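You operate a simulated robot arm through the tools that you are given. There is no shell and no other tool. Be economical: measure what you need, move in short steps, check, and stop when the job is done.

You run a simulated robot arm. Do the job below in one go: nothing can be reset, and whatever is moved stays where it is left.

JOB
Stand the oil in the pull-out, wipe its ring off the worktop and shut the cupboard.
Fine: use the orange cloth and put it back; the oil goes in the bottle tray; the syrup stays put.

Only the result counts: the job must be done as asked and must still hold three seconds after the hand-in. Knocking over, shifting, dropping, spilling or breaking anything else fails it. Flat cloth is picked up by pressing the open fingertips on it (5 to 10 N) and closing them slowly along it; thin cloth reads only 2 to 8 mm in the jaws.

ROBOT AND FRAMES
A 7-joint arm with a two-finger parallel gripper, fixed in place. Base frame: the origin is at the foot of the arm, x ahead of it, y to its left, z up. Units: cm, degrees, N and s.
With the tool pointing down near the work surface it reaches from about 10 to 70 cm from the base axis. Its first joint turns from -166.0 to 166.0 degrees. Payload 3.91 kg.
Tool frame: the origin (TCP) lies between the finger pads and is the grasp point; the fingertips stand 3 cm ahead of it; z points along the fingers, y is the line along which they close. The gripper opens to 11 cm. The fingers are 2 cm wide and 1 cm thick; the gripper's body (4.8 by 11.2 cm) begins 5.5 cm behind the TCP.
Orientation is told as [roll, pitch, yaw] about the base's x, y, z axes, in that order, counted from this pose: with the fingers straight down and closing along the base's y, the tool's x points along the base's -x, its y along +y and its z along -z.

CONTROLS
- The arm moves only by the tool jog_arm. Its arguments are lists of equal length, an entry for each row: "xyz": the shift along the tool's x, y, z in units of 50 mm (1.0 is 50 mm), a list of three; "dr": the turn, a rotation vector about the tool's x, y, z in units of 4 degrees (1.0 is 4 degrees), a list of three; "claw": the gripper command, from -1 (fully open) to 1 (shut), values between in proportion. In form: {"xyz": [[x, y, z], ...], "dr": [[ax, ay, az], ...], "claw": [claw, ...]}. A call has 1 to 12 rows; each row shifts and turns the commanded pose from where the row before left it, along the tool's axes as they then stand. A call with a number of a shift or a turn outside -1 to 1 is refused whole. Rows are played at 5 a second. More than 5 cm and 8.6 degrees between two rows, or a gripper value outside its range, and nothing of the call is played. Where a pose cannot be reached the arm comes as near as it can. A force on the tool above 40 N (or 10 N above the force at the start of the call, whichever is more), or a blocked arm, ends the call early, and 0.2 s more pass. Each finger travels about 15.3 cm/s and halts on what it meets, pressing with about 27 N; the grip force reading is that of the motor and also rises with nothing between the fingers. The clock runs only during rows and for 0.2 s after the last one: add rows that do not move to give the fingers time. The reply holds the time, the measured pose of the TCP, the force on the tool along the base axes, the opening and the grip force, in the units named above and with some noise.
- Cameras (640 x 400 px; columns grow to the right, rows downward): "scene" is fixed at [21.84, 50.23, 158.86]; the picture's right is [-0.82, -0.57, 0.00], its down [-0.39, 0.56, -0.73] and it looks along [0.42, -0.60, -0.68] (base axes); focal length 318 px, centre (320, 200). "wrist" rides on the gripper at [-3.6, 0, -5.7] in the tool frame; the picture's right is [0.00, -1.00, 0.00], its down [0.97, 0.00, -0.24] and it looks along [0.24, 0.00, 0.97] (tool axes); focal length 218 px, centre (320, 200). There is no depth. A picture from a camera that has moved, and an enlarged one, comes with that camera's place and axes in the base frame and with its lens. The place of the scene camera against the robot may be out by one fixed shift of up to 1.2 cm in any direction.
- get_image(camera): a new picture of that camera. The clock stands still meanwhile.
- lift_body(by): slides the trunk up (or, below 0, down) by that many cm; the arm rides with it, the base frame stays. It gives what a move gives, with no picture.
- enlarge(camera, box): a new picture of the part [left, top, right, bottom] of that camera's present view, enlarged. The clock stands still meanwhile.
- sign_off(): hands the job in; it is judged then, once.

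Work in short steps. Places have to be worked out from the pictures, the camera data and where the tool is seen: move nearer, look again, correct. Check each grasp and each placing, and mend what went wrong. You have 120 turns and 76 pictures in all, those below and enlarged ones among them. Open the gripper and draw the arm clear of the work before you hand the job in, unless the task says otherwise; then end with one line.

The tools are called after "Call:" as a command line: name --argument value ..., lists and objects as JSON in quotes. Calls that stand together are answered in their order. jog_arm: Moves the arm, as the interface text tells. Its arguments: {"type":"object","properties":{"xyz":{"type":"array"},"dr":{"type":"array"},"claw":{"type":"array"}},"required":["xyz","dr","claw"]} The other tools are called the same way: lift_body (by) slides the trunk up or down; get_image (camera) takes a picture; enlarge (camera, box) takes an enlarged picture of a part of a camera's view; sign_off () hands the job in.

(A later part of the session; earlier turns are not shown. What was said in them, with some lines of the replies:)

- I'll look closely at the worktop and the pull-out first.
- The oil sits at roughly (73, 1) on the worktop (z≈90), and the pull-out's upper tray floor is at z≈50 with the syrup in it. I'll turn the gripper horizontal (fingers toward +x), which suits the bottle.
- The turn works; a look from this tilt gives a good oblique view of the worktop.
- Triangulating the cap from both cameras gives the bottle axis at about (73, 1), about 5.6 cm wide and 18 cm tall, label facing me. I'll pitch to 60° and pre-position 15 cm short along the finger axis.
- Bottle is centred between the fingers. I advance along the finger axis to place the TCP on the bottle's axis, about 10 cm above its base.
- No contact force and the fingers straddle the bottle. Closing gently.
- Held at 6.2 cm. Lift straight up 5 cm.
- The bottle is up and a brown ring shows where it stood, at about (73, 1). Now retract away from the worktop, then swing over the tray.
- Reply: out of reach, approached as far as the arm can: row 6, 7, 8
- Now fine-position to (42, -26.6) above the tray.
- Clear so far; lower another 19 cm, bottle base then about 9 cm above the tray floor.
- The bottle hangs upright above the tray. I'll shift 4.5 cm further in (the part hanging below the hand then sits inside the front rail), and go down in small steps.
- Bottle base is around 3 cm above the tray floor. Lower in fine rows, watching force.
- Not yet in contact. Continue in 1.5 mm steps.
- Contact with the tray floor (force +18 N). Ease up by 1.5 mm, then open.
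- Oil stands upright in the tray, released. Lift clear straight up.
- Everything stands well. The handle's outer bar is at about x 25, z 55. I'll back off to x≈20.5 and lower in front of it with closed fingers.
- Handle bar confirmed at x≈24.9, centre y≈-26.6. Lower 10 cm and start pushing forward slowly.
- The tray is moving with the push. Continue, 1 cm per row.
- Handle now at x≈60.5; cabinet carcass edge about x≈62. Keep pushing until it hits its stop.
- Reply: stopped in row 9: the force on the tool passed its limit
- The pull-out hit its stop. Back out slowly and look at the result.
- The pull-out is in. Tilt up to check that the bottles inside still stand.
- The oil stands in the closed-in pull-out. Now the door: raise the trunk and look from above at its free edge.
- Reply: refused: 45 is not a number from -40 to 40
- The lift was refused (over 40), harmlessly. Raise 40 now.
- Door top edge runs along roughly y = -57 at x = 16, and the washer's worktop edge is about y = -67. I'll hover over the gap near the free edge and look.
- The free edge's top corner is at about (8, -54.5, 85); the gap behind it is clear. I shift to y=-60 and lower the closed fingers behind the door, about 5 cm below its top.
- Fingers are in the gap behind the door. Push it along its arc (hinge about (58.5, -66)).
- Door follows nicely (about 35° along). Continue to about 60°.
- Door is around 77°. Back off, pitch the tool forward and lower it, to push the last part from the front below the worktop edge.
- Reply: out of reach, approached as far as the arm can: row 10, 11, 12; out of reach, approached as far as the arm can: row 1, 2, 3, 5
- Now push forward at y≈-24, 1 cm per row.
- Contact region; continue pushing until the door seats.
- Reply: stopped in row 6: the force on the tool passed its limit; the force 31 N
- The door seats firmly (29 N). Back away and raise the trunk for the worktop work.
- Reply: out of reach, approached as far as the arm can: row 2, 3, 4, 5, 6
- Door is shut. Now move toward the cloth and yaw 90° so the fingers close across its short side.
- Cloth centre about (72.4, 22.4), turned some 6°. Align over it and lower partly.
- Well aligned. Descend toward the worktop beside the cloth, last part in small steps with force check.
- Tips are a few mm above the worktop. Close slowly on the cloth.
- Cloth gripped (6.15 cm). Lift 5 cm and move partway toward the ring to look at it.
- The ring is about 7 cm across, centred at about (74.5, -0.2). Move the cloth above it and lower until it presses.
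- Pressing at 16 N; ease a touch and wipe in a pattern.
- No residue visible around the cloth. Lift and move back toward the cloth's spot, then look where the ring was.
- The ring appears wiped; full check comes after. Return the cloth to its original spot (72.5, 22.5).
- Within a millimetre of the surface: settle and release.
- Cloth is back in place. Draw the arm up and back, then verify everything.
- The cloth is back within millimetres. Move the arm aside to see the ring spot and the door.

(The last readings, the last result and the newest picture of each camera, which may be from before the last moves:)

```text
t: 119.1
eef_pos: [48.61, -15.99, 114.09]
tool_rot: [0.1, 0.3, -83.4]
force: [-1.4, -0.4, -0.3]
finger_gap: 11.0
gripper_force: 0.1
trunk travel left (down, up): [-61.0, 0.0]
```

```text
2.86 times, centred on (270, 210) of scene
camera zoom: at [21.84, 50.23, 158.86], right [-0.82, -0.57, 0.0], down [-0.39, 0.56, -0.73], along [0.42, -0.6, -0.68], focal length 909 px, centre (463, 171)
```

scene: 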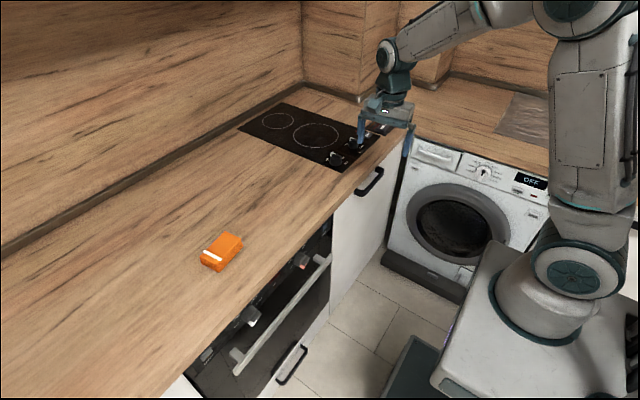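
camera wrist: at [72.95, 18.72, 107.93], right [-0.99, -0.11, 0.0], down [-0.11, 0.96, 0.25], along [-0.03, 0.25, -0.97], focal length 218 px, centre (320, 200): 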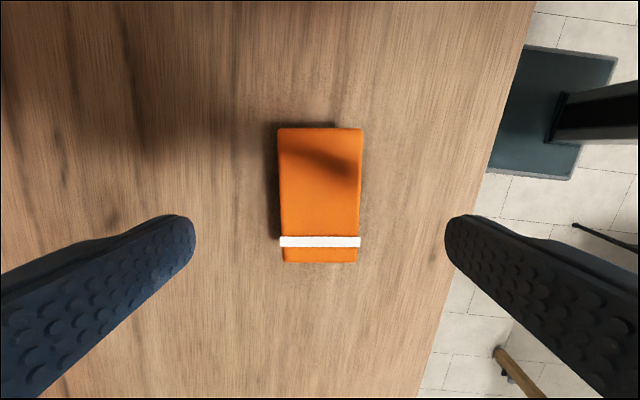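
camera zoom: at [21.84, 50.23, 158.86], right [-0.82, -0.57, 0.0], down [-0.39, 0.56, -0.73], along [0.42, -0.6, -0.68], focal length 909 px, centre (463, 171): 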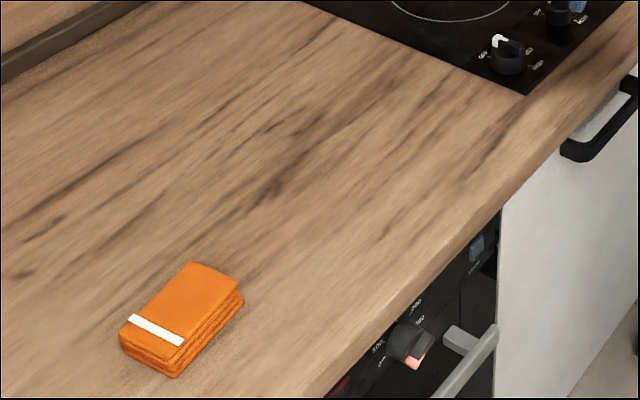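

The ring is gone and the door looks flush. One last check of the door with the wrist camera.

Call:
get_image --camera "wrist"

Call:
enlarge --camera "scene" --box '[300, 130, 420, 330]'

```text
7 pictures are left
camera wrist: at [49.05, -19.48, 119.66], right [-0.99, -0.12, 0.0], down [-0.11, 0.96, 0.25], along [-0.03, 0.25, -0.97], focal length 218 px, centre (320, 200)
```

wrist: 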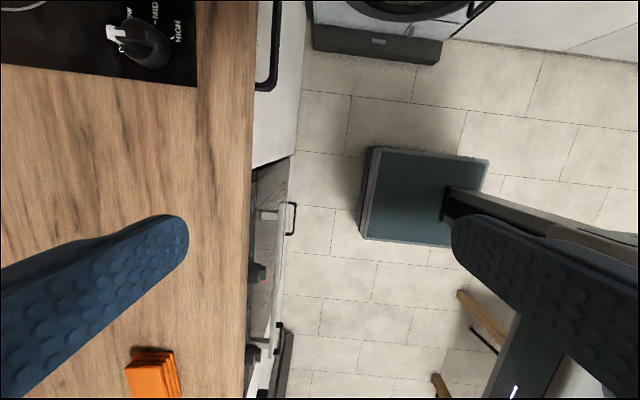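

```text
2.00 times, centred on (360, 230) of scene
camera zoom: at [21.84, 50.23, 158.86], right [-0.82, -0.57, 0.0], down [-0.39, 0.56, -0.73], along [0.42, -0.6, -0.68], focal length 637 px, centre (240, 140)
```

zoom: 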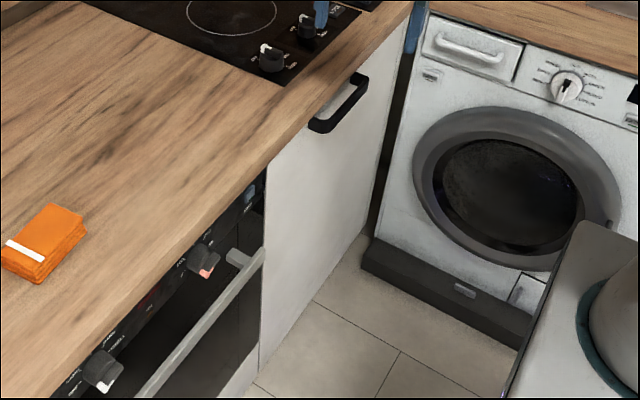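

The door's bottom edge runs parallel to the worktop edge, so it is fully shut. The ring is gone, the cloth is back, and the arm is clear with the gripper open.

Call:
sign_off

```text
The job is handed in.
```

The oil is standing in the bottle tray, its ring is wiped off the worktop, the orange cloth is back where it was, and the pull-out and cupboard door are shut; I never touched the syrup, but I couldn't see it clearly once the pull-out was in.
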